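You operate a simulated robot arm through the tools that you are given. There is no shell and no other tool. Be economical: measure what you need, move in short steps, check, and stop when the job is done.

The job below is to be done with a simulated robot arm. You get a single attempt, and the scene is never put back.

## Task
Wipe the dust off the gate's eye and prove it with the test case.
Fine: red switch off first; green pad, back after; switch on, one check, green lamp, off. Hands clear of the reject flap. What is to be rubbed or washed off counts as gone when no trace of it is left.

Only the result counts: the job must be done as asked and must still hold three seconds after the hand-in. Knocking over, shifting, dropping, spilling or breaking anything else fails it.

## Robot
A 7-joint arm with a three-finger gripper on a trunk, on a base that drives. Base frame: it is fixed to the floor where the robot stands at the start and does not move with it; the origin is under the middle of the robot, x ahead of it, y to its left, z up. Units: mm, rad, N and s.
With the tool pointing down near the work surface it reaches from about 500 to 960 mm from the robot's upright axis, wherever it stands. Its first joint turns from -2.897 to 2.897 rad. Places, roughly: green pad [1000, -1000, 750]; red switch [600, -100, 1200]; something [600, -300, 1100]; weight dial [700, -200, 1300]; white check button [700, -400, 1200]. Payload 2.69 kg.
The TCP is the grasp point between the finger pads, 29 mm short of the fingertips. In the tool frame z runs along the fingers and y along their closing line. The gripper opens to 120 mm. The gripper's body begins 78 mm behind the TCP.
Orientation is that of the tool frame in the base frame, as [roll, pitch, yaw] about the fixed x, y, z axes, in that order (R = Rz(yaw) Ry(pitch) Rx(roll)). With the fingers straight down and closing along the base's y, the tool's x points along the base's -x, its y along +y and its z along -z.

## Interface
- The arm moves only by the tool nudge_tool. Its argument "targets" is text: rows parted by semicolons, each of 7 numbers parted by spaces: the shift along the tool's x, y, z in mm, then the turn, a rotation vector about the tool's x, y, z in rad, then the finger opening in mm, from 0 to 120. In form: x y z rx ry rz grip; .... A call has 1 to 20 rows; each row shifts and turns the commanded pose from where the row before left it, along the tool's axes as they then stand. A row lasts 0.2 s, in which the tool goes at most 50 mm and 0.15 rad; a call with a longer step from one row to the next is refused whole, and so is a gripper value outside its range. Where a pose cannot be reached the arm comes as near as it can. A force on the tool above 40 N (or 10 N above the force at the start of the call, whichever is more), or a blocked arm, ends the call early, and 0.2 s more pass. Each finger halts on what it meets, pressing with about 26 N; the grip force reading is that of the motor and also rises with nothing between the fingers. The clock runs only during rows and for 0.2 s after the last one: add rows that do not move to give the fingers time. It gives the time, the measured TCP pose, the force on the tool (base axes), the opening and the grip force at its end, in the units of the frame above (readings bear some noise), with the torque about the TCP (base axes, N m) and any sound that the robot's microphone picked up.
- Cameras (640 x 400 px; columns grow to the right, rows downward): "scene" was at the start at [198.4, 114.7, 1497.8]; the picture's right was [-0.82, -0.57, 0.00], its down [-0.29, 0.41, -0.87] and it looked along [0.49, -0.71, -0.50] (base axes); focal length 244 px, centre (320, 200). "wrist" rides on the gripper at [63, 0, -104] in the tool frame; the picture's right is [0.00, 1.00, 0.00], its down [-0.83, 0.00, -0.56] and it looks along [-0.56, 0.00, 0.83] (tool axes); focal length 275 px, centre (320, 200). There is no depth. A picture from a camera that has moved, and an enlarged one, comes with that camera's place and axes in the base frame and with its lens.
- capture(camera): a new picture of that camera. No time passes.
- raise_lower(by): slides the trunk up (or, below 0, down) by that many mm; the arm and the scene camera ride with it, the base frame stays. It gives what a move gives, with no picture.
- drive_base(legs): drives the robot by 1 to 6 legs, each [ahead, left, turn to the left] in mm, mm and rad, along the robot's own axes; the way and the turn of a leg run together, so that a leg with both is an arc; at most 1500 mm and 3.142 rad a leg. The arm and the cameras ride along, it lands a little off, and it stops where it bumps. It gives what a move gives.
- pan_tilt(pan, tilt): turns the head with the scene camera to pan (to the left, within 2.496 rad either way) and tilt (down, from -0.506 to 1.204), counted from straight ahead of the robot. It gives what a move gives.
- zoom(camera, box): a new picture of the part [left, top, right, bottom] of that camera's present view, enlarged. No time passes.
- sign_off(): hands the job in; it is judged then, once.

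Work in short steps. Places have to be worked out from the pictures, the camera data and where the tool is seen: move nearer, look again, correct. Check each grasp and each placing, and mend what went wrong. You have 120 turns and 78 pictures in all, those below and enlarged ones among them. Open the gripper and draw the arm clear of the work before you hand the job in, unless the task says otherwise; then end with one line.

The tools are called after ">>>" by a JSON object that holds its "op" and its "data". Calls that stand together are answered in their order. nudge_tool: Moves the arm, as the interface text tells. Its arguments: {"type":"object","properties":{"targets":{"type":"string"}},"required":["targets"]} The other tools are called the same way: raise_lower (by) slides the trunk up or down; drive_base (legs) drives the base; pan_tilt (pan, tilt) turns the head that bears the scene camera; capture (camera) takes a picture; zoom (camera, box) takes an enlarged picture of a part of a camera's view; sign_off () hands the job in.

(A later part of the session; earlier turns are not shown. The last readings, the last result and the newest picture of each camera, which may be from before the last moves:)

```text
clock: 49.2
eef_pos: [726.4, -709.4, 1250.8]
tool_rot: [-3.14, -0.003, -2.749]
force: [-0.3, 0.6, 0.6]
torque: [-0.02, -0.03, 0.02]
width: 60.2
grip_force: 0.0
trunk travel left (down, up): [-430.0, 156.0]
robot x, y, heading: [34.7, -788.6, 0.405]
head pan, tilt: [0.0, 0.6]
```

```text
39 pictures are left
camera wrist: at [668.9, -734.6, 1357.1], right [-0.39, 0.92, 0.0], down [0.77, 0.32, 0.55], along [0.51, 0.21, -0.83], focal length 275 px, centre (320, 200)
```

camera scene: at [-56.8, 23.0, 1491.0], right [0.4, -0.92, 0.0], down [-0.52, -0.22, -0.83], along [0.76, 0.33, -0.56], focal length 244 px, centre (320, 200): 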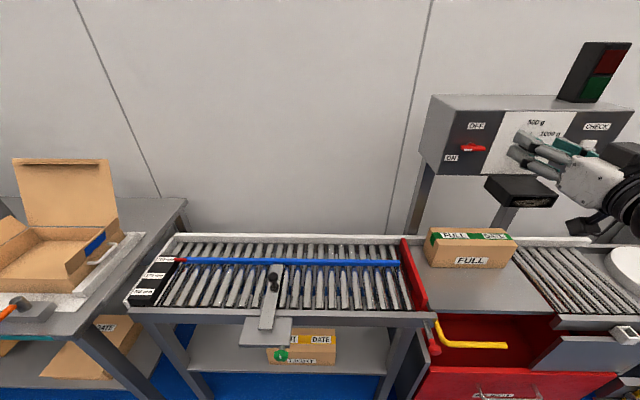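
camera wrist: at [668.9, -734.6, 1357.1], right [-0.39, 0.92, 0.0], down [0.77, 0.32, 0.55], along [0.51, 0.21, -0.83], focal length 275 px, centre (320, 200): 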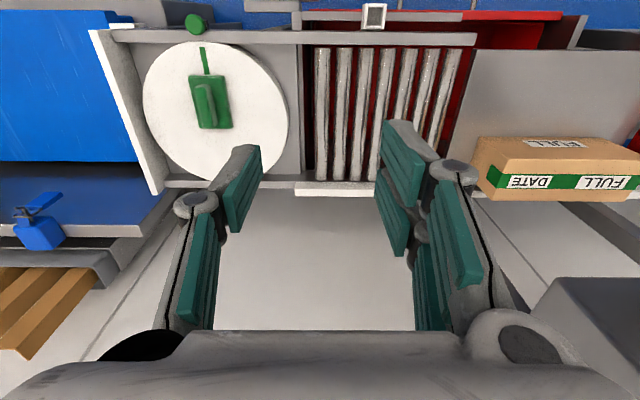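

The pad lies with its handle nearly along the machine's depth, good for my closing direction. I move above it to about z = 1000 and look again.

>>> {"op": "nudge_tool", "data": {"targets": "-13 -42 0 0 0 0 60; -13 -42 0 0 0 0 60; -13 -42 0 0 0 0 60; -13 -42 0 0 0 0 60; -13 -42 0 0 0 0 60; 0 0 50 0 0 0 60; 0 0 50 0 0 0 60; 0 0 50 0 0 0 60; 0 0 50 0 0 0 60; 0 0 40 0 0 0 60; 0 0 0 0 0 0 60"}}

>>> {"op": "capture", "data": {"camera": "wrist"}}

```text
clock: 51.6
eef_pos: [868.0, -879.3, 1012.8]
tool_rot: [-3.14, -0.002, -2.75]
force: [-0.6, -0.1, 0.4]
torque: [-0.03, 0.01, -0.02]
width: 60.1
grip_force: 0.1
trunk travel left (down, up): [-430.0, 156.0]
robot x, y, heading: [37.9, -789.8, 0.396]
head pan, tilt: [0.0, 0.6]
```

```text
38 pictures are left
camera wrist: at [810.4, -903.5, 1117.2], right [-0.39, 0.92, 0.0], down [0.77, 0.32, 0.55], along [0.51, 0.21, -0.83], focal length 275 px, centre (320, 200)
```

wrist: 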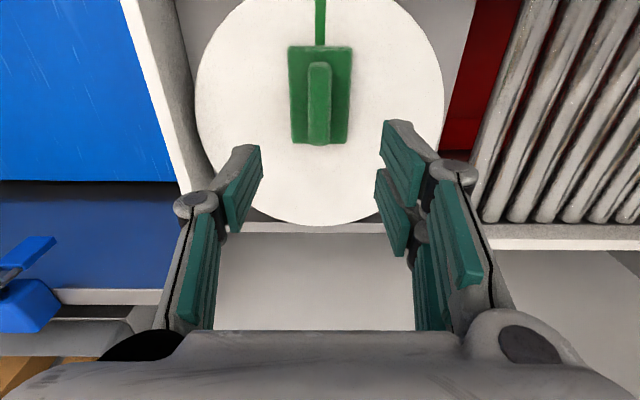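

The handle is aligned with my closing direction and centred laterally, about 10 mm further ahead. I descend to z ≈ 870 and look.

>>> {"op": "nudge_tool", "data": {"targets": "-10 0 40 0 0 0 60; 0 0 50 0 0 0 60; 0 0 50 0 0 0 60; 0 0 0 0 0 0 60"}}

>>> {"op": "capture", "data": {"camera": "wrist"}}

>>> {"op": "pan_tilt", "data": {"pan": -0.35, "tilt": 0.6}}

>>> {"op": "zoom", "data": {"camera": "scene", "box": [240, 120, 480, 300]}}

```text
clock: 52.6
eef_pos: [876.7, -876.9, 871.8]
tool_rot: [-3.141, -0.001, -2.748]
force: [-0.3, -0.5, -0.2]
torque: [0.01, -0.01, 0.01]
width: 59.9
grip_force: 0.2
trunk travel left (down, up): [-430.0, 156.0]
robot x, y, heading: [37.1, -792.3, 0.402]
head pan, tilt: [0.0, 0.6]
```

```text
37 pictures are left
camera wrist: at [818.7, -900.3, 976.2], right [-0.39, 0.92, 0.0], down [0.77, 0.32, 0.55], along [0.51, 0.21, -0.83], focal length 275 px, centre (320, 200)
```

wrist: 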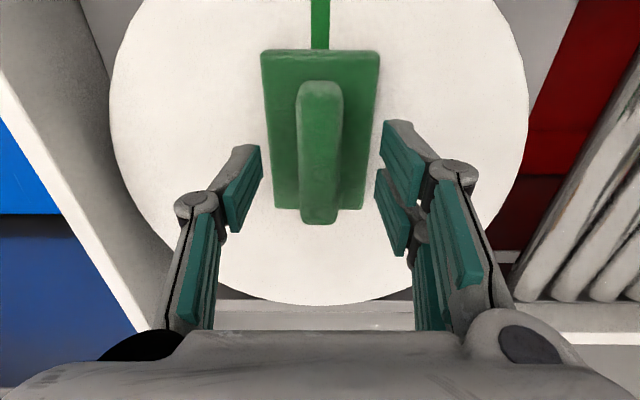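

```text
clock: 53.4
eef_pos: [877.1, -875.5, 871.2]
tool_rot: [-3.141, -0.002, -2.749]
force: [0.4, 0.0, 0.4]
torque: [-0.03, 0.0, -0.02]
width: 60.0
grip_force: 0.0
trunk travel left (down, up): [-430.0, 156.0]
robot x, y, heading: [33.2, -790.7, 0.401]
head pan, tilt: [-0.351, 0.6]
```

```text
2.22 times, centred on (360, 210) of scene
camera zoom: at [218.3, -540.2, 1445.7], right [0.05, -1.0, 0.0], down [-0.56, -0.03, -0.83], along [0.82, 0.04, -0.56], focal length 543 px, centre (231, 178)
```

zoom: 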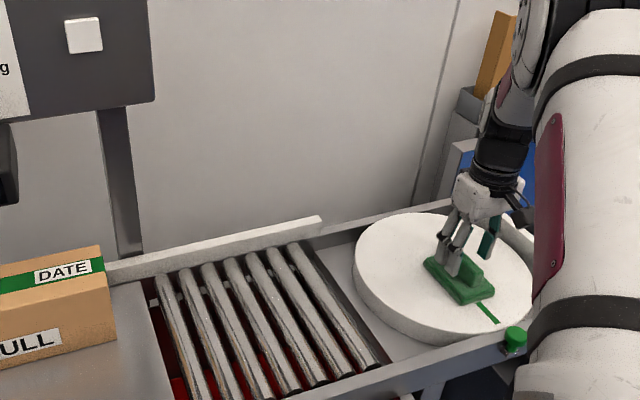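

The handle's top is near z ≈ 820, centred about 4 mm further ahead. I lower 32 mm with the fingers astride the handle.

>>> {"op": "nudge_tool", "data": {"targets": "-4 0 12 0 0 0 60; 0 0 10 0 0 0 60; 0 0 10 0 0 0 60; 0 0 0 0 0 0 60"}}

>>> {"op": "capture", "data": {"camera": "wrist"}}

>>> {"op": "zoom", "data": {"camera": "scene", "box": [370, 180, 470, 280]}}

```text
clock: 54.4
eef_pos: [882.6, -875.3, 847.9]
tool_rot: [-3.134, 0.012, -2.748]
force: [-3.0, 2.9, 35.0]
torque: [0.25, 0.32, 0.14]
width: 22.3
grip_force: 25.6
trunk travel left (down, up): [-430.0, 156.0]
robot x, y, heading: [40.3, -794.8, 0.403]
head pan, tilt: [-0.351, 0.6]
stopped in row 4: the force on the tool passed its limit at 52 N (the readings are from after the stop); the commanded pose is now the measured one
```

```text
35 pictures are left
camera wrist: at [824.4, -899.3, 952.6], right [-0.39, 0.92, -0.01], down [0.76, 0.32, 0.56], along [0.52, 0.21, -0.83], focal length 275 px, centre (320, 200)
```

wrist: 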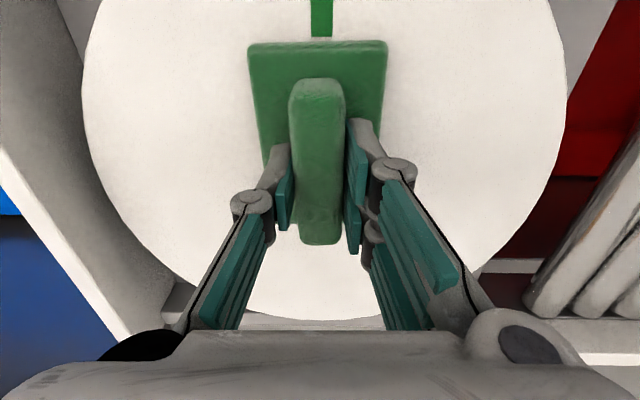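

```text
4.00 times, centred on (420, 230) of scene
camera zoom: at [217.0, -540.1, 1445.9], right [0.05, -1.0, 0.0], down [-0.56, -0.03, -0.83], along [0.82, 0.04, -0.56], focal length 978 px, centre (-80, 80)
```

zoom: 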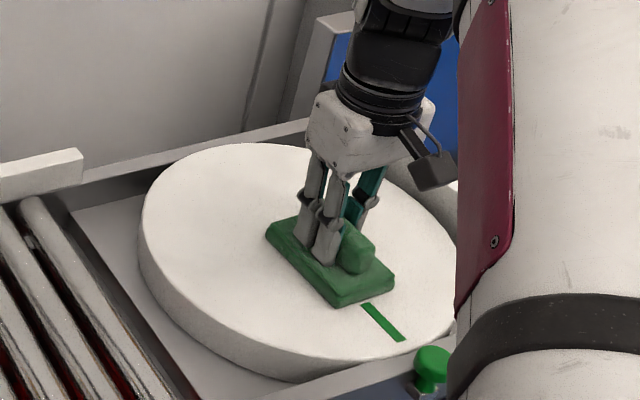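

The fingertips met the pad's base (top near z ≈ 819). I lift 6 mm, shift 10 mm back to the middle of the handle, and close.

>>> {"op": "nudge_tool", "data": {"targets": "0 0 -6 0 0 0 50; 10 0 0 0 0 0 50; 0 0 0 0 0 0 50; 0 0 0 0 0 0 25; 0 0 0 0 0 0 10; 0 0 0 0 0 0 4; 0 0 0 0 0 0 4"}}

>>> {"op": "capture", "data": {"camera": "wrist"}}

```text
clock: 56.0
eef_pos: [872.8, -878.3, 849.2]
tool_rot: [-3.139, 0.003, -2.748]
force: [0.2, -0.6, -0.2]
torque: [0.01, 0.02, 0.02]
width: 21.6
grip_force: 26.2
trunk travel left (down, up): [-430.0, 156.0]
robot x, y, heading: [37.2, -793.1, 0.406]
head pan, tilt: [-0.351, 0.6]
```

```text
33 pictures are left
camera wrist: at [814.3, -902.7, 954.5], right [-0.39, 0.92, 0.0], down [0.76, 0.32, 0.56], along [0.52, 0.21, -0.83], focal length 275 px, centre (320, 200)
```

wrist: 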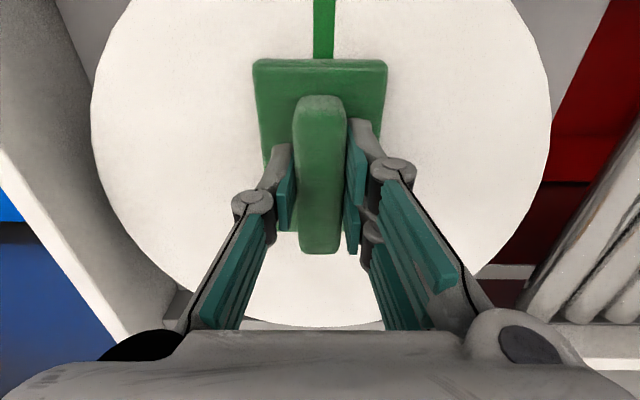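

The handle is held (21.6 mm, 26 N). I note the pad's place (TCP [872.8, -878.3, 849]) and lift it, drawing back a little.

>>> {"op": "nudge_tool", "data": {"targets": "0 0 -15 0 0 0 4; 0 0 -30 0 0 0 4; 0 0 -40 0 0 0 4; 0 0 -45 0 0 0 4; 0 0 -45 0 0 0 4; 10 0 -45 0 0 0 4; 20 0 -45 0 0 0 4; 20 0 -45 0 0 0 4; 20 0 -45 0 0 0 4; 20 0 -45 0 0 0 4; 0 0 0 0 0 0 4"}}

>>> {"op": "capture", "data": {"camera": "wrist"}}

```text
clock: 58.4
eef_pos: [787.8, -913.2, 1251.0]
tool_rot: [-3.139, 0.002, -2.747]
force: [-0.3, -0.8, -1.0]
torque: [-0.01, 0.03, 0.02]
width: 21.7
grip_force: 25.9
trunk travel left (down, up): [-430.0, 156.0]
robot x, y, heading: [34.5, -793.9, 0.405]
head pan, tilt: [-0.351, 0.6]
```

```text
32 pictures are left
camera wrist: at [730.2, -937.2, 1355.7], right [-0.39, 0.92, 0.0], down [0.76, 0.32, 0.56], along [0.51, 0.21, -0.83], focal length 275 px, centre (320, 200)
```

wrist: 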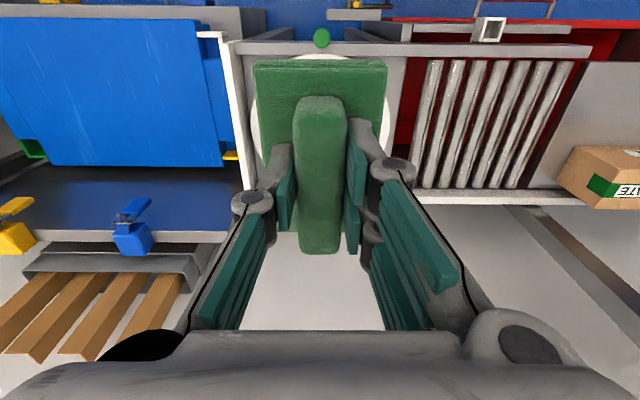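

The pad is held firmly. I turn the tool to horizontal (pad facing the machine), then drive left and a bit back so the eye lies to my front right.

>>> {"op": "nudge_tool", "data": {"targets": "0 0 0 0 -0.143 0 4; 0 0 0 0 -0.143 0 4; 0 0 0 0 -0.143 0 4; 0 0 0 0 -0.143 0 4; 0 0 0 0 -0.143 0 4; 0 0 0 0 -0.143 0 4; 0 0 0 0 -0.143 0 4; 0 0 0 0 -0.143 0 4; 0 0 0 0 -0.143 0 4; 0 0 0 0 -0.143 0 4; 0 0 0 0 -0.139 0 4; 0 0 0 0 0 0 4"}}

>>> {"op": "drive_base", "data": {"legs": [[-120, 0, 0], [0, 590, 0]]}}

>>> {"op": "pan_tilt", "data": {"pan": -0.3, "tilt": 0.5}}

>>> {"op": "capture", "data": {"camera": "scene"}}

```text
clock: 61.0
eef_pos: [787.0, -912.8, 1248.4]
tool_rot: [-1.169, 1.566, -0.775]
force: [0.1, 0.6, -0.8]
torque: [0.0, 0.01, -0.03]
width: 21.4
grip_force: 25.8
trunk travel left (down, up): [-430.0, 156.0]
robot x, y, heading: [37.8, -791.2, 0.408]
head pan, tilt: [-0.351, 0.6]
```

```text
clock: 65.2
eef_pos: [446.9, -409.8, 1249.3]
tool_rot: [-1.636, 1.568, -1.235]
force: [-0.4, -0.3, -0.6]
torque: [0.03, 0.01, -0.01]
width: 21.7
grip_force: 26.4
trunk travel left (down, up): [-430.0, 156.0]
robot x, y, heading: [-305.3, -292.9, 0.409]
head pan, tilt: [-0.351, 0.6]
```

```text
clock: 65.9
eef_pos: [446.8, -409.6, 1248.3]
tool_rot: [-1.633, 1.569, -1.234]
force: [0.0, -0.2, -1.1]
torque: [0.02, 0.06, -0.01]
width: 21.3
grip_force: 25.9
trunk travel left (down, up): [-430.0, 156.0]
robot x, y, heading: [-304.3, -296.0, 0.411]
head pan, tilt: [-0.3, 0.499]
```

```text
31 pictures are left
camera scene: at [-122.0, -36.0, 1454.7], right [0.11, -0.99, 0.0], down [-0.48, -0.05, -0.88], along [0.87, 0.09, -0.48], focal length 244 px, centre (320, 200)
```

scene: 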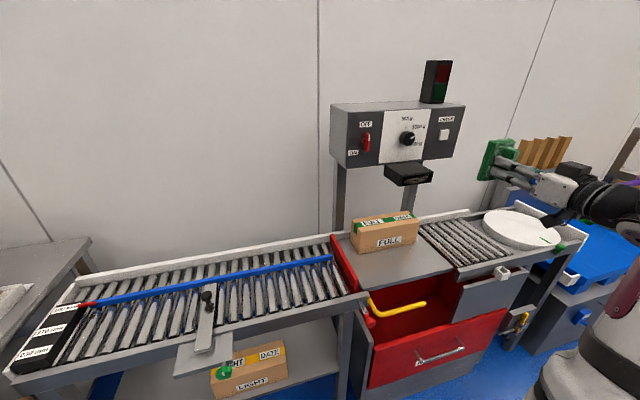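

Pad is safe in the gripper, 200 mm in front of the machine. I enlarge the eye to measure it again.

>>> {"op": "zoom", "data": {"camera": "scene", "box": [360, 130, 460, 210]}}

```text
5.00 times, centred on (410, 170) of scene
camera zoom: at [-122.0, -36.0, 1454.7], right [0.11, -0.99, 0.0], down [-0.48, -0.05, -0.88], along [0.87, 0.09, -0.48], focal length 1222 px, centre (-130, 350)
```

zoom: 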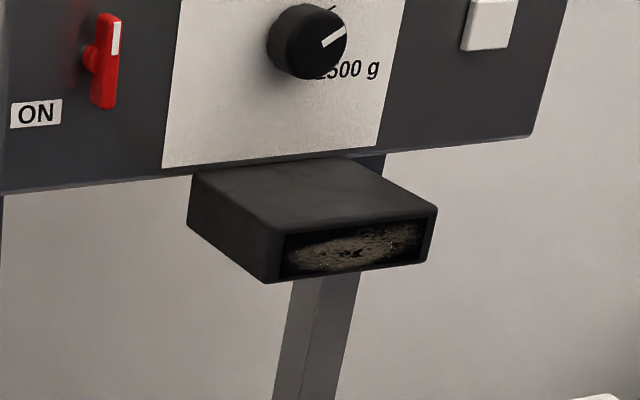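

The eye face is ~105 × 37 mm, centred near [598, -260, 1150]. I line the pad up on its left part, 20 mm or so short of contact.

>>> {"op": "nudge_tool", "data": {"targets": "25 30 0 0 0 0 4; 25 30 0 0 0 0 4; 25 30 0 0 0 0 4; 23 15 0 0 0 0 4; 0 0 30 0 0 0 4; 0 0 30 0 0 0 4; 0 0 30 0 0 0 4; 0 0 30 0 0 0 4; 0 0 0 0 0 0 4"}}

>>> {"op": "capture", "data": {"camera": "wrist"}}

>>> {"op": "zoom", "data": {"camera": "scene", "box": [340, 110, 480, 230]}}

```text
clock: 67.9
eef_pos: [516.3, -267.0, 1149.1]
tool_rot: [-1.645, 1.568, -1.247]
force: [0.4, 0.0, -1.8]
torque: [-0.02, 0.03, -0.02]
width: 21.3
grip_force: 26.2
trunk travel left (down, up): [-430.0, 156.0]
robot x, y, heading: [-305.1, -295.4, 0.41]
head pan, tilt: [-0.3, 0.499]
```

```text
29 pictures are left
camera wrist: at [421.1, -307.8, 1087.8], right [-0.39, 0.92, -0.01], down [-0.51, -0.21, 0.83], along [0.76, 0.33, 0.56], focal length 275 px, centre (320, 200)
```

wrist: 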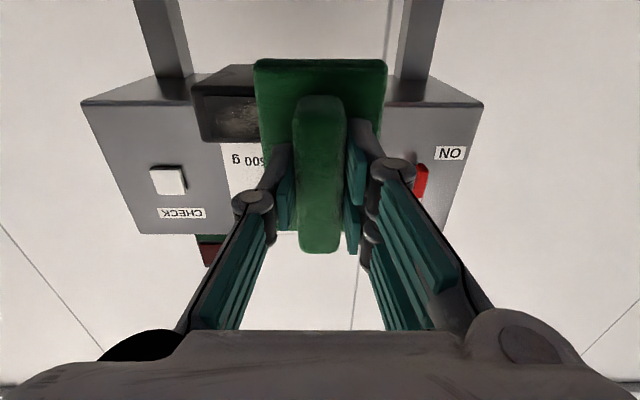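

```text
3.33 times, centred on (410, 170) of scene
camera zoom: at [-122.1, -35.9, 1454.8], right [0.11, -0.99, 0.0], down [-0.48, -0.05, -0.88], along [0.87, 0.09, -0.48], focal length 815 px, centre (20, 300)
```

zoom: 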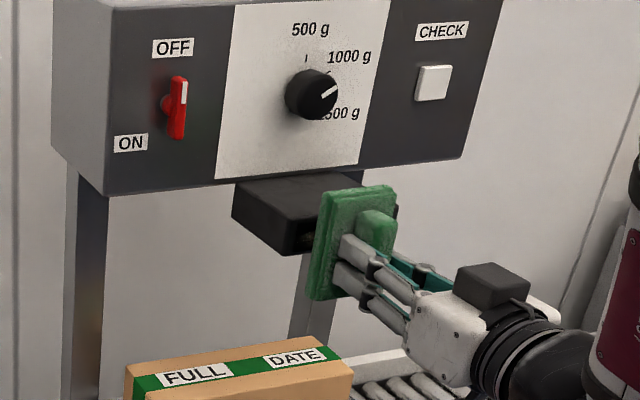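

Pad is aligned just left of the eye's middle. I creep forward until contact.

>>> {"op": "nudge_tool", "data": {"targets": "0 4 5 0 0 0 4; 0 4 5 0 0 0 4; 0 0 5 0 0 0 4; 0 0 4 0 0 0 4; 0 0 3 0 0 0 4; 0 0 3 0 0 0 4; 0 0 0 0 0 0 4"}}

>>> {"op": "zoom", "data": {"camera": "scene", "box": [360, 130, 460, 210]}}

```text
clock: 69.5
eef_pos: [537.1, -249.6, 1150.3]
tool_rot: [-1.73, 1.568, -1.334]
force: [0.0, 0.3, -0.7]
torque: [-0.02, 0.05, -0.02]
width: 21.4
grip_force: 26.6
trunk travel left (down, up): [-430.0, 156.0]
robot x, y, heading: [-305.3, -292.4, 0.406]
head pan, tilt: [-0.3, 0.499]
```

```text
5.00 times, centred on (410, 170) of scene
camera zoom: at [-122.0, -35.9, 1454.8], right [0.11, -0.99, 0.0], down [-0.48, -0.05, -0.88], along [0.87, 0.09, -0.48], focal length 1222 px, centre (-130, 350)
```

zoom: 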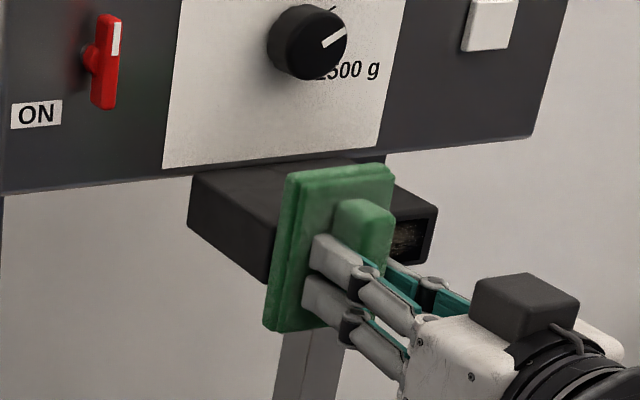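

No contact yet. I continue in 2–3 mm steps.

>>> {"op": "nudge_tool", "data": {"targets": "0 0 3 0 0 0 4; 0 0 3 0 0 0 4; 0 0 2 0 0 0 4; 0 0 2 0 0 0 4; 0 0 0 0 0 0 4"}}

```text
clock: 70.7
eef_pos: [545.3, -246.8, 1151.4]
tool_rot: [-1.68, 1.567, -1.285]
force: [-12.5, -1.0, -1.1]
torque: [0.02, 0.02, -0.15]
width: 21.5
grip_force: 26.3
trunk travel left (down, up): [-430.0, 156.0]
robot x, y, heading: [-299.8, -296.0, 0.411]
head pan, tilt: [-0.3, 0.499]
```

Contact at 12.5 N. I rub to the right across the whole window and back.

>>> {"op": "nudge_tool", "data": {"targets": "0 -10 0 0 0 0 4; 0 -10 0 0 0 0 4; 0 -10 0 0 0 0 4; 0 -10 0 0 0 0 4; 0 -10 0 0 0 0 4; 0 -10 0 0 0 0 4; 0 -10 0 0 0 0 4; 0 -8 0 0 0 0 4; 0 10 0 0 0 0 4; 0 10 0 0 0 0 4; 0 10 0 0 0 0 4; 0 10 0 0 0 0 4; 0 10 0 0 0 0 4; 0 10 0 0 0 0 4; 0 10 0 0 0 0 4; 0 10 0 0 0 0 4; 0 5 0 0 0 0 4; 0 0 0 0 0 0 4"}}

>>> {"op": "zoom", "data": {"camera": "scene", "box": [360, 130, 460, 210]}}

```text
clock: 74.5
eef_pos: [542.2, -238.6, 1150.0]
tool_rot: [-1.457, 1.567, -1.054]
force: [-8.3, -6.6, -1.3]
torque: [-0.02, 0.02, -0.14]
width: 21.6
grip_force: 26.3
trunk travel left (down, up): [-430.0, 156.0]
robot x, y, heading: [-303.0, -294.1, 0.408]
head pan, tilt: [-0.3, 0.499]
```

```text
5.00 times, centred on (410, 170) of scene
camera zoom: at [-122.4, -36.2, 1454.9], right [0.11, -0.99, 0.0], down [-0.48, -0.05, -0.88], along [0.87, 0.09, -0.48], focal length 1222 px, centre (-130, 350)
```

zoom: 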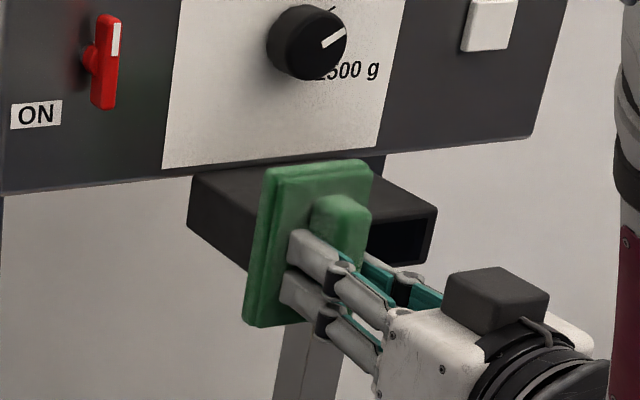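

The visible right part looks clean. One more pass, shifted up on the way right and down on the way back, then I draw back and look.

>>> {"op": "nudge_tool", "data": {"targets": "-8 0 0 0 0 0 4; 0 -12 0 0 0 0 4; 0 -12 0 0 0 0 4; 0 -12 0 0 0 0 4; 0 -12 0 0 0 0 4; 0 -12 0 0 0 0 4; 0 -12 0 0 0 0 4; 0 -12 0 0 0 0 4; 16 0 0 0 0 0 4; 0 12 0 0 0 0 4; 0 12 0 0 0 0 4; 0 12 0 0 0 0 4; 0 12 0 0 0 0 4; 0 12 0 0 0 0 4; 0 12 0 0 0 0 4; 0 12 0 0 0 0 4; -8 0 0 0 0 0 4; 0 0 0 0 0 0 4"}}

>>> {"op": "nudge_tool", "data": {"targets": "0 0 -15 0 0 0 4; 0 0 -30 0 0 0 4; 0 0 -40 0 0 0 4; 0 -40 -20 0 0 0 4; 0 -40 0 0 0 0 4; 0 -40 0 0 0 0 4; 0 0 0 0 0 0 4"}}

>>> {"op": "zoom", "data": {"camera": "scene", "box": [380, 150, 450, 200]}}

```text
clock: 78.3
eef_pos: [543.1, -238.3, 1150.6]
tool_rot: [-2.62, 1.568, -2.22]
force: [-19.2, -5.9, -10.4]
torque: [-0.06, 0.25, 0.05]
width: 21.7
grip_force: 25.8
trunk travel left (down, up): [-430.0, 156.0]
robot x, y, heading: [-301.6, -290.3, 0.409]
head pan, tilt: [-0.3, 0.499]
```

```text
clock: 79.9
eef_pos: [493.0, -391.2, 1150.3]
tool_rot: [-1.652, 1.567, -1.251]
force: [-0.5, 0.6, -0.3]
torque: [-0.03, 0.0, -0.02]
width: 21.6
grip_force: 26.5
trunk travel left (down, up): [-430.0, 156.0]
robot x, y, heading: [-305.0, -293.2, 0.409]
head pan, tilt: [-0.3, 0.499]
```

```text
8.00 times, centred on (415, 175) of scene
camera zoom: at [-122.0, -35.9, 1454.8], right [0.11, -0.99, 0.0], down [-0.48, -0.05, -0.88], along [0.87, 0.09, -0.48], focal length 1955 px, centre (-440, 400)
```

zoom: 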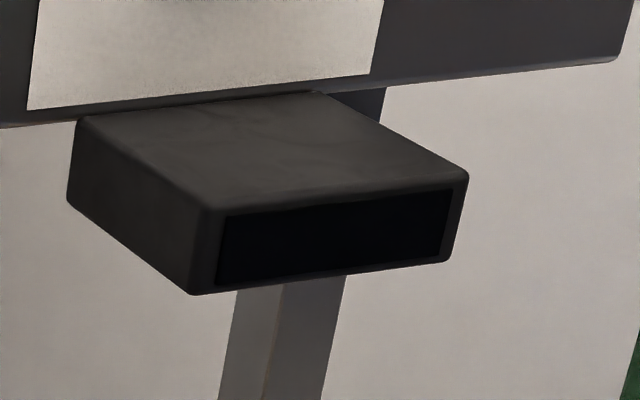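

The window is clean black. I raise the pad and drive back to the turntable, then turn the tool down.

>>> {"op": "nudge_tool", "data": {"targets": "-35 0 0 0 0 0 4; -35 0 0 0 0 0 4; -30 0 -20 0 0 0 4; 0 0 0 0 0 0 4"}}

>>> {"op": "drive_base", "data": {"legs": [[0, -590, 0], [110, 0, 0]]}}

>>> {"op": "nudge_tool", "data": {"targets": "0 0 0 0 0.143 0 4; 0 0 0 0 0.143 0 4; 0 0 0 0 0.143 0 4; 0 0 0 0 0.143 0 4; 0 0 0 0 0.143 0 4; 0 0 0 0 0.143 0 4; 0 0 0 0 0.143 0 4; 0 0 0 0 0.143 0 4; 0 0 0 0 0.143 0 4; 0 0 0 0 0.143 0 4; 0 0 0 0 0.137 0 4; 0 0 0 0 0 0 4"}}

```text
clock: 80.9
eef_pos: [475.3, -399.7, 1253.1]
tool_rot: [-1.781, 1.569, -1.381]
force: [-0.2, 0.4, -1.4]
torque: [-0.04, 0.02, -0.02]
width: 21.6
grip_force: 25.5
trunk travel left (down, up): [-430.0, 156.0]
robot x, y, heading: [-302.2, -292.8, 0.405]
head pan, tilt: [-0.3, 0.499]
```

```text
clock: 85.0
eef_pos: [808.0, -907.1, 1252.0]
tool_rot: [-1.659, 1.567, -1.268]
force: [-0.2, -1.0, -1.5]
torque: [0.0, 0.03, -0.02]
width: 21.5
grip_force: 26.3
trunk travel left (down, up): [-430.0, 156.0]
robot x, y, heading: [29.3, -793.3, 0.397]
head pan, tilt: [-0.3, 0.499]
```

```text
clock: 87.6
eef_pos: [808.3, -906.3, 1252.3]
tool_rot: [-3.139, 0.001, -2.753]
force: [-0.8, 0.1, -1.1]
torque: [0.07, 0.0, -0.01]
width: 21.6
grip_force: 26.1
trunk travel left (down, up): [-430.0, 156.0]
robot x, y, heading: [28.8, -793.9, 0.399]
head pan, tilt: [-0.3, 0.499]
```

Tool down again. I move over the recorded pad place and descend to about 10 mm above it.

>>> {"op": "nudge_tool", "data": {"targets": "-35 0 0 0 0 0 4; -35 0 0 0 0 0 4; 0 0 48 0 0 0 4; 0 0 48 0 0 0 4; 0 0 48 0 0 0 4; 0 0 48 0 0 0 4; 0 0 48 0 0 0 4; 0 0 48 0 0 0 4; 0 0 48 0 0 0 4; 0 0 40 0 0 0 4; 0 0 15 0 0 0 4; 0 0 0 0 0 0 4"}}

>>> {"op": "capture", "data": {"camera": "wrist"}}

```text
clock: 90.2
eef_pos: [873.1, -878.9, 861.4]
tool_rot: [-3.138, 0.005, -2.752]
force: [0.7, -0.4, -1.3]
torque: [0.01, 0.04, -0.03]
width: 21.1
grip_force: 26.0
trunk travel left (down, up): [-430.0, 156.0]
robot x, y, heading: [28.7, -794.1, 0.4]
head pan, tilt: [-0.3, 0.499]
```

```text
24 pictures are left
camera wrist: at [814.2, -902.8, 965.5], right [-0.38, 0.92, 0.0], down [0.76, 0.32, 0.56], along [0.52, 0.21, -0.83], focal length 275 px, centre (320, 200)
```

wrist: 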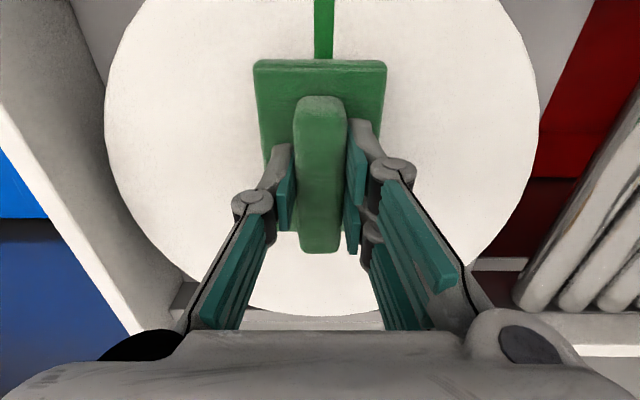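

Right above its place. I lower the last 12 mm gently until it rests, then check the force.

>>> {"op": "nudge_tool", "data": {"targets": "0 0 5 0 0 0 4; 0 0 4 0 0 0 4; 0 0 2 0 0 0 4; 0 0 1 0 0 0 4; 0 0 0 0 0 0 4"}}

```text
clock: 91.4
eef_pos: [874.6, -880.7, 850.1]
tool_rot: [-3.137, 0.005, -2.752]
force: [-1.6, 1.1, 5.9]
torque: [0.13, 0.4, -0.01]
width: 21.5
grip_force: 26.5
trunk travel left (down, up): [-430.0, 156.0]
robot x, y, heading: [28.5, -794.0, 0.401]
head pan, tilt: [-0.3, 0.499]
```

It rests (6 N). I open, lift away straight up and look.

>>> {"op": "nudge_tool", "data": {"targets": "0 0 0 0 0 0 35; 0 0 0 0 0 0 50; 0 0 0 0 0 0 50; 0 0 -20 0 0 0 50; 0 0 -40 0 0 0 50; 0 0 -48 0 0 0 50; 0 0 -48 0 0 0 50; 0 0 -48 0 0 0 50; 0 0 -48 0 0 0 50; 10 0 -48 0 0 0 40; 20 0 -45 0 0 0 20; 20 0 -45 0 0 0 0; 20 0 0 0 0 0 0; 0 0 0 0 0 0 0"}}

>>> {"op": "capture", "data": {"camera": "wrist"}}

```text
clock: 94.4
eef_pos: [806.7, -907.7, 1240.2]
tool_rot: [-3.138, 0.003, -2.752]
force: [-0.7, -0.5, -0.5]
torque: [-0.01, 0.01, -0.01]
width: 0.3
grip_force: 26.2
trunk travel left (down, up): [-430.0, 156.0]
robot x, y, heading: [28.4, -793.0, 0.399]
head pan, tilt: [-0.3, 0.499]
```

```text
23 pictures are left
camera wrist: at [748.4, -931.1, 1345.9], right [-0.38, 0.92, 0.0], down [0.76, 0.32, 0.56], along [0.52, 0.21, -0.83], focal length 275 px, centre (320, 200)
```

wrist: 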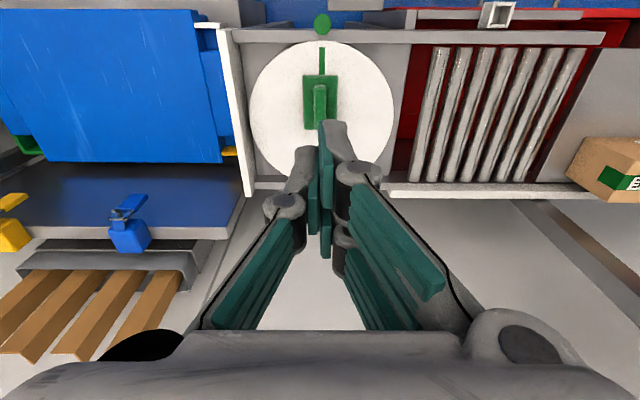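

The pad is back on its mark. Now I turn the tool horizontal and drive back to the place from which I worked the switch.

>>> {"op": "nudge_tool", "data": {"targets": "0 0 0 0 -0.143 0 40; 0 0 0 0 -0.143 0 40; 0 0 0 0 -0.143 0 40; 0 0 0 0 -0.143 0 40; 0 0 0 0 -0.143 0 40; 0 0 0 0 -0.143 0 40; 0 0 0 0 -0.143 0 40; 0 0 0 0 -0.143 0 40; 0 0 0 0 -0.143 0 40; 0 0 0 0 -0.143 0 40; 0 0 0 0 -0.139 0 40; 0 0 0 0 0 0 40"}}

>>> {"op": "drive_base", "data": {"legs": [[0, 592, 0]]}}

>>> {"op": "nudge_tool", "data": {"targets": "0 45 0 0 0 0 40; 0 45 0 0 0 0 40; 0 45 0 0 0 0 40; 0 45 0 0 0 0 40; 0 42 0 0 0 0 40; 0 0 30 0 0 0 40; 0 0 25 0 0 0 40; 0 0 0 0 0 0 40"}}

>>> {"op": "capture", "data": {"camera": "wrist"}}

```text
clock: 97.0
eef_pos: [808.2, -906.5, 1239.4]
tool_rot: [-0.849, 1.566, -0.463]
force: [-0.5, 0.3, 0.0]
torque: [0.01, 0.01, -0.04]
width: 39.8
grip_force: 0.0
trunk travel left (down, up): [-430.0, 156.0]
robot x, y, heading: [29.6, -794.8, 0.397]
head pan, tilt: [-0.3, 0.499]
```

```text
clock: 100.3
eef_pos: [578.8, -365.2, 1239.1]
tool_rot: [-1.085, 1.569, -0.697]
force: [-0.5, 0.1, -0.4]
torque: [-0.03, 0.04, 0.0]
width: 40.2
grip_force: 0.1
trunk travel left (down, up): [-430.0, 156.0]
robot x, y, heading: [-196.2, -251.5, 0.396]
head pan, tilt: [-0.3, 0.499]
```

```text
clock: 102.1
eef_pos: [554.4, -142.2, 1242.2]
tool_rot: [-1.074, 1.567, -0.685]
force: [-0.4, -0.4, 0.3]
torque: [0.03, 0.01, 0.0]
width: 39.8
grip_force: 0.1
out of reach, approached as far as the arm can: row 5
trunk travel left (down, up): [-430.0, 156.0]
robot x, y, heading: [-197.8, -251.5, 0.397]
head pan, tilt: [-0.3, 0.499]
```

```text
22 pictures are left
camera wrist: at [458.5, -182.4, 1180.1], right [-0.38, 0.93, -0.01], down [-0.52, -0.21, 0.83], along [0.77, 0.32, 0.56], focal length 275 px, centre (320, 200)
```

wrist: 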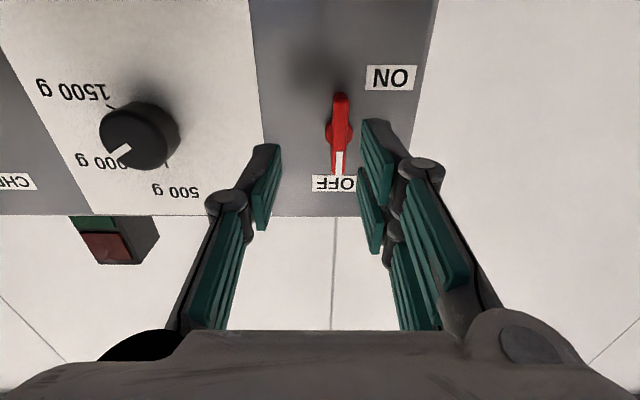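

The bar is upright at OFF. I line up with the earlier grip pose (13 mm left, 7 mm up), go in and close.

>>> {"op": "nudge_tool", "data": {"targets": "-7 13 0 0 0 0 44; 0 0 18 0 0 0 44; 0 0 18 0 0 0 44; 0 0 18 0 0 0 44; 0 0 0 0 0 0 44; 0 0 0 0 0 0 20; 0 0 0 0 0 0 4; 0 0 0 0 0 0 4"}}

>>> {"op": "zoom", "data": {"camera": "wrist", "box": [200, 60, 440, 240]}}

```text
clock: 103.9
eef_pos: [599.1, -109.2, 1250.3]
tool_rot: [-1.032, 1.568, -0.644]
force: [2.3, 0.3, 0.4]
torque: [-0.06, 0.23, -0.04]
width: 9.8
grip_force: 37.4
trunk travel left (down, up): [-430.0, 156.0]
robot x, y, heading: [-200.3, -249.9, 0.406]
head pan, tilt: [-0.3, 0.499]
```

```text
2.22 times, centred on (320, 150) of wrist
camera zoom: at [503.1, -149.3, 1187.2], right [-0.38, 0.93, -0.01], down [-0.52, -0.21, 0.83], along [0.77, 0.32, 0.56], focal length 612 px, centre (320, 311)
```

zoom: 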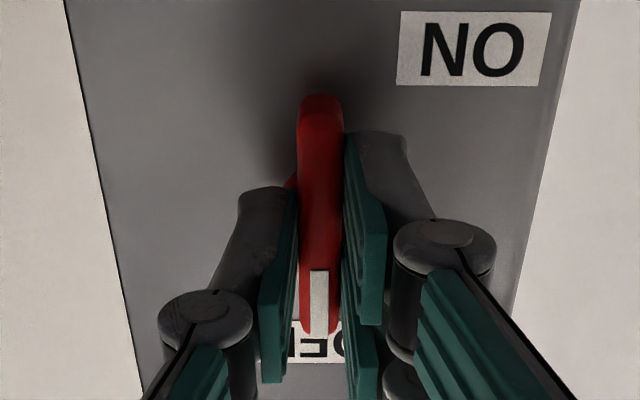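

Held (9.8 mm). I turn it back −90° to ON in small steps.

>>> {"op": "nudge_tool", "data": {"targets": "0 0 0 0 0 -0.08 4; 0 0 0 0 0 -0.08 4; 0 0 0 0 0 -0.08 4; 0 0 0 0 0 -0.08 4; 0 0 0 0 0 -0.08 4; 0 0 0 0 0 -0.08 4; 0 0 0 0 0 -0.08 4; 0 0 0 0 0 -0.08 4; 0 0 0 0 0 -0.08 4; 0 0 0 0 0 -0.08 4; 0 0 0 0 0 -0.08 4; 0 0 0 0 0 -0.08 4; 0 0 0 0 0 -0.08 4; 0 0 0 0 0 -0.08 4; 0 0 0 0 0 -0.08 4; 0 0 0 0 0 -0.08 4; 0 0 0 0 0 -0.08 4; 0 0 0 0 0 -0.08 4; 0 0 0 0 0 -0.08 4; 0 0 0 0 0 -0.05 4"}}

>>> {"op": "zoom", "data": {"camera": "wrist", "box": [200, 60, 440, 240]}}

```text
clock: 108.1
eef_pos: [599.3, -109.3, 1249.9]
tool_rot: [-1.581, 0.001, -1.183]
force: [-23.0, 1.0, -13.3]
torque: [-0.14, 0.33, 0.74]
width: 10.1
grip_force: 37.1
trunk travel left (down, up): [-430.0, 156.0]
robot x, y, heading: [-199.9, -251.1, 0.399]
head pan, tilt: [-0.3, 0.499]
```

```text
2.22 times, centred on (320, 150) of wrist
camera zoom: at [526.5, -206.6, 1252.1], right [-0.01, -0.01, -1.0], down [-0.83, 0.56, 0.0], along [0.56, 0.83, -0.01], focal length 612 px, centre (320, 311)
```

zoom: 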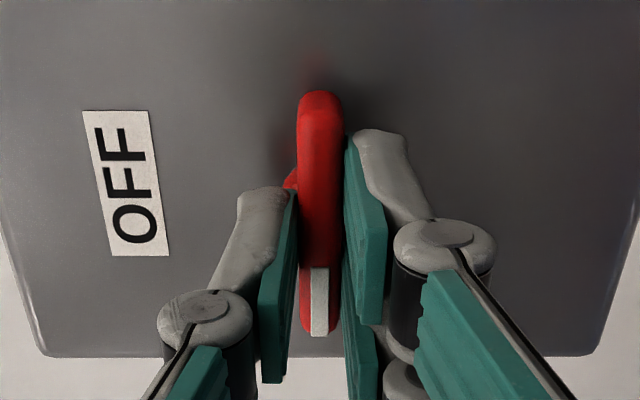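

The bar is at ON. I release, back off, look, and close the fingers for pressing.

>>> {"op": "nudge_tool", "data": {"targets": "0 0 0 0 0 0 40; 0 0 0 0 0 0 40; 0 0 -25 0 0 0 40; 0 0 -25 0 0 0 40; 0 0 -20 0 0 0 20; 0 0 0 0 0 0 0; 0 0 0 0 0 0 0"}}

>>> {"op": "pan_tilt", "data": {"pan": -0.25, "tilt": 0.4}}

>>> {"op": "capture", "data": {"camera": "scene"}}

```text
clock: 109.7
eef_pos: [540.2, -132.0, 1250.7]
tool_rot: [-1.568, 0.0, -1.184]
force: [0.5, -0.7, 0.8]
torque: [0.01, -0.02, -0.01]
width: 0.1
grip_force: 25.4
out of reach, approached as far as the arm can: row 5
trunk travel left (down, up): [-430.0, 156.0]
robot x, y, heading: [-197.2, -253.7, 0.405]
head pan, tilt: [-0.3, 0.499]
```

```text
clock: 110.4
eef_pos: [541.3, -131.2, 1251.1]
tool_rot: [-1.568, 0.0, -1.186]
force: [0.8, -0.2, 0.2]
torque: [-0.01, 0.0, -0.02]
width: 0.1
grip_force: 26.0
trunk travel left (down, up): [-430.0, 156.0]
robot x, y, heading: [-196.0, -249.0, 0.401]
head pan, tilt: [-0.25, 0.4]
```

```text
19 pictures are left
camera scene: at [-12.8, 7.7, 1463.9], right [0.15, -0.99, 0.0], down [-0.39, -0.06, -0.92], along [0.91, 0.14, -0.39], focal length 244 px, centre (320, 200)
```

scene: 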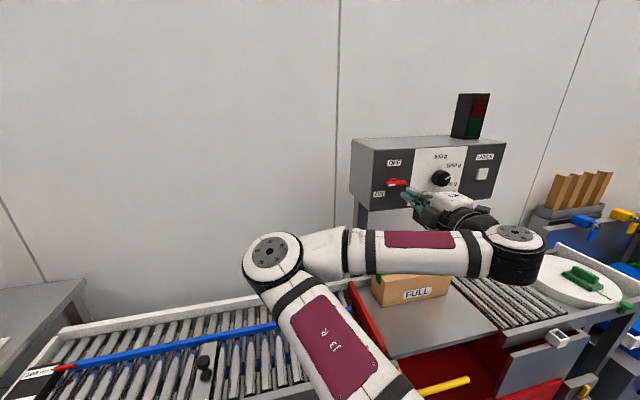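

The switch is at ON and nothing else has moved. I drive 295 mm to the right so the closed fingers come in front of the CHECK button.

>>> {"op": "drive_base", "data": {"legs": [[0, -295, 0]]}}

>>> {"op": "capture", "data": {"camera": "wrist"}}

>>> {"op": "zoom", "data": {"camera": "scene", "box": [240, 60, 480, 240]}}

```text
clock: 112.4
eef_pos: [656.8, -410.4, 1251.1]
tool_rot: [-1.57, 0.001, -1.192]
force: [-0.5, 0.6, -0.2]
torque: [-0.01, -0.01, 0.0]
width: 0.2
grip_force: 25.9
trunk travel left (down, up): [-430.0, 156.0]
robot x, y, heading: [-79.0, -528.1, 0.394]
head pan, tilt: [-0.25, 0.4]
```

```text
18 pictures are left
camera wrist: at [583.7, -507.1, 1251.8], right [0.0, 0.0, -1.0], down [-0.82, 0.57, 0.0], along [0.57, 0.82, 0.0], focal length 275 px, centre (320, 200)
```

wrist: 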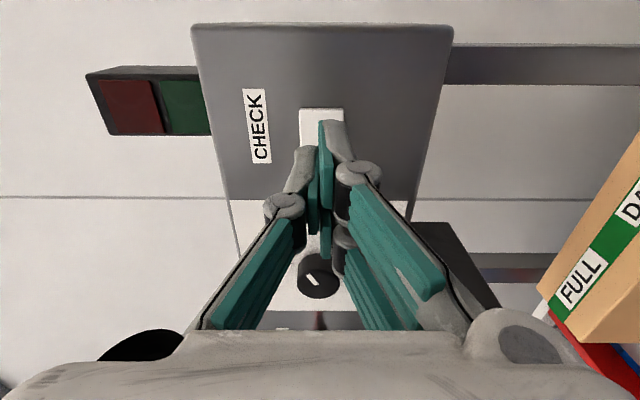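

```text
2.22 times, centred on (360, 150) of scene
camera zoom: at [103.6, -267.8, 1463.9], right [0.14, -0.99, 0.0], down [-0.39, -0.06, -0.92], along [0.91, 0.13, -0.39], focal length 543 px, centre (231, 311)
```

zoom: 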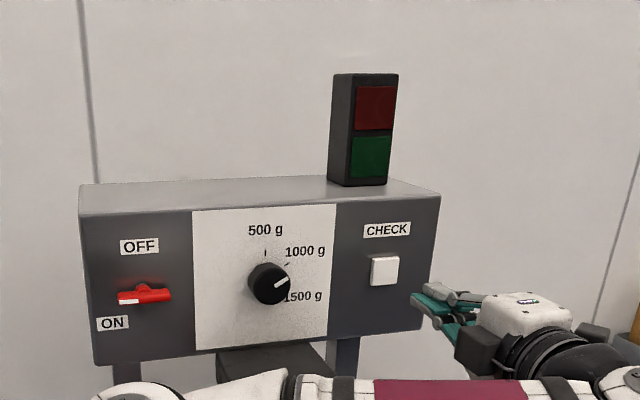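

The button is about 7 mm left of my fingertips and 75 mm ahead, at the right height. I approach to about 12 mm before it.

>>> {"op": "nudge_tool", "data": {"targets": "-8 0 20 0 0 0 0; 0 0 20 0 0 0 0; 0 0 20 0 0 0 0; 0 0 0 0 0 0 0"}}

>>> {"op": "zoom", "data": {"camera": "scene", "box": [340, 90, 480, 200]}}

```text
clock: 113.4
eef_pos: [710.6, -381.5, 1252.2]
tool_rot: [-1.571, 0.002, -1.192]
force: [0.2, 0.4, 0.0]
torque: [-0.03, 0.0, 0.03]
width: 0.2
grip_force: 26.4
trunk travel left (down, up): [-430.0, 156.0]
robot x, y, heading: [-84.7, -527.1, 0.397]
head pan, tilt: [-0.25, 0.4]
```

```text
3.64 times, centred on (410, 145) of scene
camera zoom: at [103.6, -267.8, 1463.9], right [0.14, -0.99, 0.0], down [-0.39, -0.06, -0.92], along [0.91, 0.13, -0.39], focal length 889 px, centre (-7, 400)
```

zoom: 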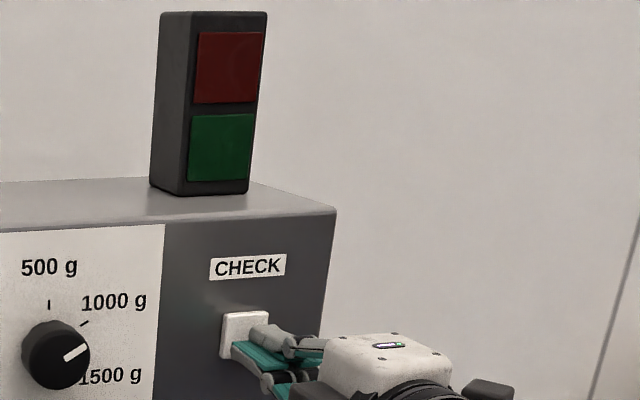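

Fingertips are right before the button. I press forward slowly once and hold, watching the force.

>>> {"op": "nudge_tool", "data": {"targets": "0 0 5 0 0 0 0; 0 0 4 0 0 0 0; 0 0 3 0 0 0 0; 0 0 3 0 0 0 0"}}

```text
clock: 114.4
eef_pos: [723.3, -374.3, 1252.2]
tool_rot: [-1.574, 0.003, -1.192]
force: [-3.3, -0.4, -0.6]
torque: [-0.02, 0.0, 0.08]
width: 0.0
grip_force: 28.4
trunk travel left (down, up): [-430.0, 156.0]
robot x, y, heading: [-82.2, -525.1, 0.391]
head pan, tilt: [-0.25, 0.4]
```

Light contact (3 N). I push 5 mm further.

>>> {"op": "nudge_tool", "data": {"targets": "0 0 2 0 0 0 0; 0 0 2 0 0 0 0; 0 0 1 0 0 0 0; 0 0 0 0 0 0 0"}}

>>> {"op": "zoom", "data": {"camera": "scene", "box": [340, 90, 480, 200]}}

```text
clock: 115.4
eef_pos: [726.8, -372.6, 1252.6]
tool_rot: [-1.575, 0.002, -1.194]
force: [-10.9, -3.4, 2.7]
torque: [0.03, 0.0, 0.23]
width: 6.1
grip_force: 28.7
trunk travel left (down, up): [-430.0, 156.0]
robot x, y, heading: [-86.0, -522.5, 0.392]
head pan, tilt: [-0.25, 0.4]
heard: click
```

```text
3.64 times, centred on (410, 145) of scene
camera zoom: at [102.9, -268.0, 1464.1], right [0.14, -0.99, 0.0], down [-0.38, -0.06, -0.92], along [0.91, 0.13, -0.39], focal length 889 px, centre (-7, 400)
```

zoom: 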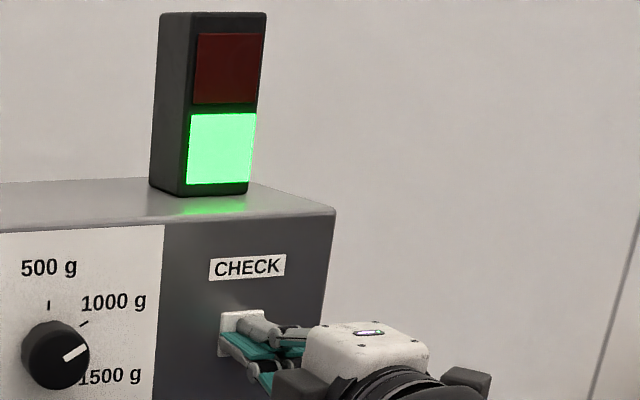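

A click and a green lamp. I draw straight back without touching the button again and drive left to the switch.

>>> {"op": "nudge_tool", "data": {"targets": "0 0 -15 0 0 0 0; 0 0 -25 0 0 0 0; 0 0 -25 0 0 0 0; 0 0 -15 0 0 0 20; 0 0 0 0 0 0 50; 0 0 0 0 0 0 50"}}

>>> {"op": "drive_base", "data": {"legs": [[0, 293, 0.01]]}}

>>> {"op": "capture", "data": {"camera": "wrist"}}

```text
clock: 116.8
eef_pos: [653.9, -403.0, 1249.5]
tool_rot: [-1.569, 0.0, -1.191]
force: [0.8, -0.9, 0.2]
torque: [-0.01, 0.02, 0.0]
width: 50.4
grip_force: 0.1
trunk travel left (down, up): [-430.0, 156.0]
robot x, y, heading: [-82.4, -526.7, 0.391]
head pan, tilt: [-0.25, 0.4]
```

```text
clock: 118.8
eef_pos: [542.5, -134.3, 1250.3]
tool_rot: [-1.568, 0.0, -1.194]
force: [0.2, 0.3, -0.5]
torque: [-0.02, 0.01, -0.01]
width: 50.1
grip_force: 0.1
trunk travel left (down, up): [-430.0, 156.0]
robot x, y, heading: [-195.6, -260.0, 0.392]
head pan, tilt: [-0.25, 0.4]
```

```text
14 pictures are left
camera wrist: at [469.7, -231.7, 1251.1], right [0.0, 0.0, -1.0], down [-0.82, 0.57, 0.0], along [0.57, 0.82, 0.0], focal length 275 px, centre (320, 200)
```

wrist: 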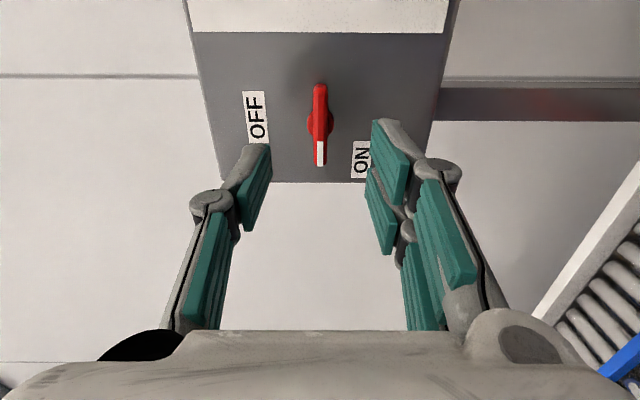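

Aligned with the bar again. I go in 62 mm (with a tiny heading correction) and close on it.

>>> {"op": "nudge_tool", "data": {"targets": "0 0 0 0 -0.02 0 50; 0 0 21 0 0 0 50; 0 0 21 0 0 0 50; 0 0 20 0 0 0 50; 0 0 0 0 0 0 50; 0 0 0 0 0 0 25; 0 0 0 0 0 0 4; 0 0 0 0 0 0 4"}}

>>> {"op": "zoom", "data": {"camera": "wrist", "box": [200, 60, 440, 240]}}

```text
clock: 120.6
eef_pos: [600.8, -110.1, 1249.9]
tool_rot: [-1.577, 0.004, -1.174]
force: [-2.3, -0.1, -11.5]
torque: [-0.18, 0.27, 0.03]
width: 10.1
grip_force: 37.5
trunk travel left (down, up): [-430.0, 156.0]
robot x, y, heading: [-192.4, -257.2, 0.39]
head pan, tilt: [-0.25, 0.4]
```

```text
2.22 times, centred on (320, 150) of wrist
camera zoom: at [529.1, -208.9, 1251.7], right [-0.01, 0.0, -1.0], down [-0.83, 0.55, 0.0], along [0.55, 0.83, -0.01], focal length 612 px, centre (320, 311)
```

zoom: 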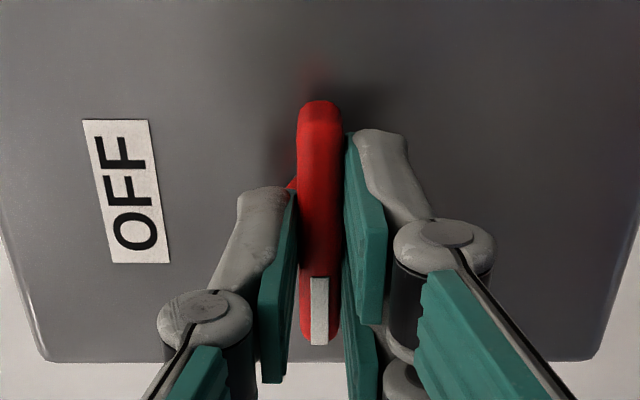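

The bar is held. I turn it +90° to OFF.

>>> {"op": "nudge_tool", "data": {"targets": "0 0 -1 0 0 0.07 4; 0 0 0 0 0 0.08 4; 0 0 0 0 0 0.08 4; 0 0 0 0 0 0.08 4; 0 0 0 0 0 0.08 4; 0 0 0 0 0 0.08 4; 0 0 0 0 0 0.08 4; 0 0 0 0 0 0.08 4; 0 0 0 0 0 0.08 4; 0 0 0 0 0 0.08 4; 0 0 0 0 0 0.08 4; 0 0 0 0 0 0.08 4; 0 0 0 0 0 0.08 4; 0 0 0 0 0 0.08 4; 0 0 0 0 0 0.08 4; 0 0 0 0 0 0.08 4; 0 0 0 0 0 0.08 4; 0 0 0 0 0 0.08 4; 0 0 0 0 0 0.08 4; 0 0 0 0 0 0.07 4"}}

>>> {"op": "zoom", "data": {"camera": "wrist", "box": [200, 60, 440, 240]}}

```text
clock: 124.8
eef_pos: [600.1, -108.8, 1248.9]
tool_rot: [1.851, 1.562, 2.25]
force: [-5.1, 16.5, -21.4]
torque: [-0.41, -0.24, 0.44]
width: 10.1
grip_force: 37.6
trunk travel left (down, up): [-430.0, 156.0]
robot x, y, heading: [-195.9, -256.2, 0.391]
head pan, tilt: [-0.25, 0.4]
```

```text
2.22 times, centred on (320, 150) of wrist
camera zoom: at [504.0, -149.6, 1186.9], right [-0.39, 0.92, 0.0], down [-0.51, -0.22, 0.83], along [0.77, 0.32, 0.55], focal length 612 px, centre (320, 311)
```

zoom: 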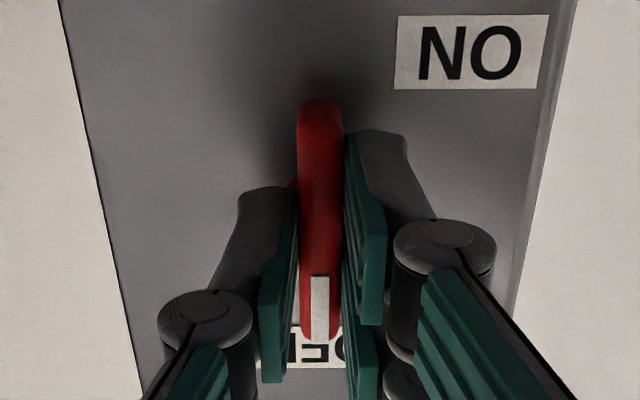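

At OFF. I release, back out, and drive clear of the machine, then look over the whole scene.

>>> {"op": "nudge_tool", "data": {"targets": "0 0 0 0 0 0 40; 0 0 0 0 0 0 40; 0 0 -25 0 0 0 40; 0 0 -25 0 0 0 40; 0 0 -25 0 0 0 40; 0 0 -20 0 0 0 60; 0 0 0 0 0 0 60"}}

>>> {"op": "drive_base", "data": {"legs": [[-200, 0, 0]]}}

>>> {"op": "capture", "data": {"camera": "scene"}}

>>> {"op": "capture", "data": {"camera": "wrist"}}

```text
clock: 126.4
eef_pos: [511.3, -146.6, 1250.5]
tool_rot: [1.337, 1.561, 1.734]
force: [0.1, -0.2, -1.0]
torque: [0.01, 0.03, 0.03]
width: 60.1
grip_force: 0.1
trunk travel left (down, up): [-430.0, 156.0]
robot x, y, heading: [-194.9, -255.6, 0.394]
head pan, tilt: [-0.25, 0.4]
```

```text
clock: 128.0
eef_pos: [325.3, -223.0, 1250.8]
tool_rot: [1.326, 1.563, 1.727]
force: [-0.2, 0.1, 0.0]
torque: [0.0, 0.0, -0.03]
width: 60.1
grip_force: 0.0
trunk travel left (down, up): [-430.0, 156.0]
robot x, y, heading: [-383.7, -332.1, 0.398]
head pan, tilt: [-0.25, 0.4]
```

```text
11 pictures are left
camera scene: at [-191.9, -75.4, 1463.9], right [0.14, -0.99, 0.0], down [-0.39, -0.06, -0.92], along [0.91, 0.13, -0.39], focal length 244 px, centre (320, 200)
```

scene: 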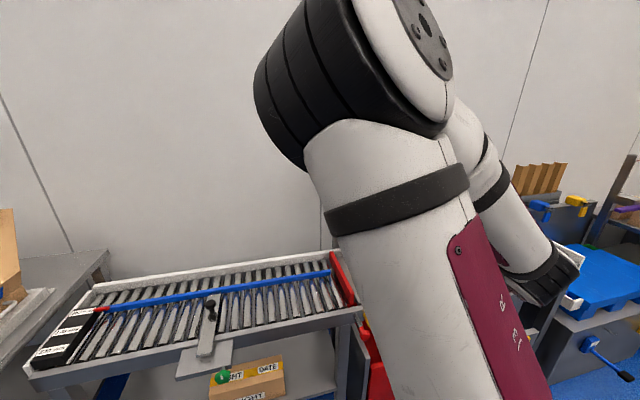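

```text
10 pictures are left
camera wrist: at [230.3, -262.8, 1188.3], right [-0.39, 0.92, 0.0], down [-0.51, -0.22, 0.83], along [0.77, 0.32, 0.56], focal length 275 px, centre (320, 200)
```

wrist: 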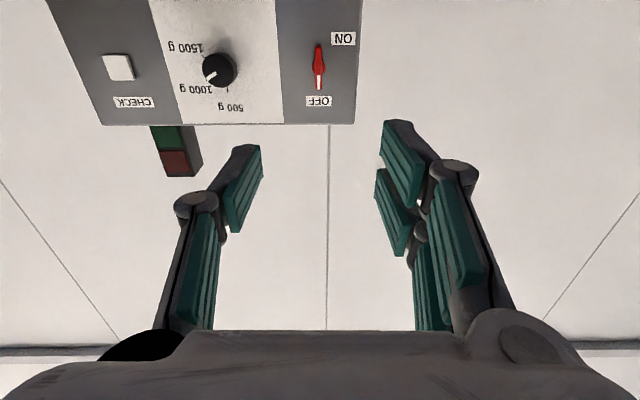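

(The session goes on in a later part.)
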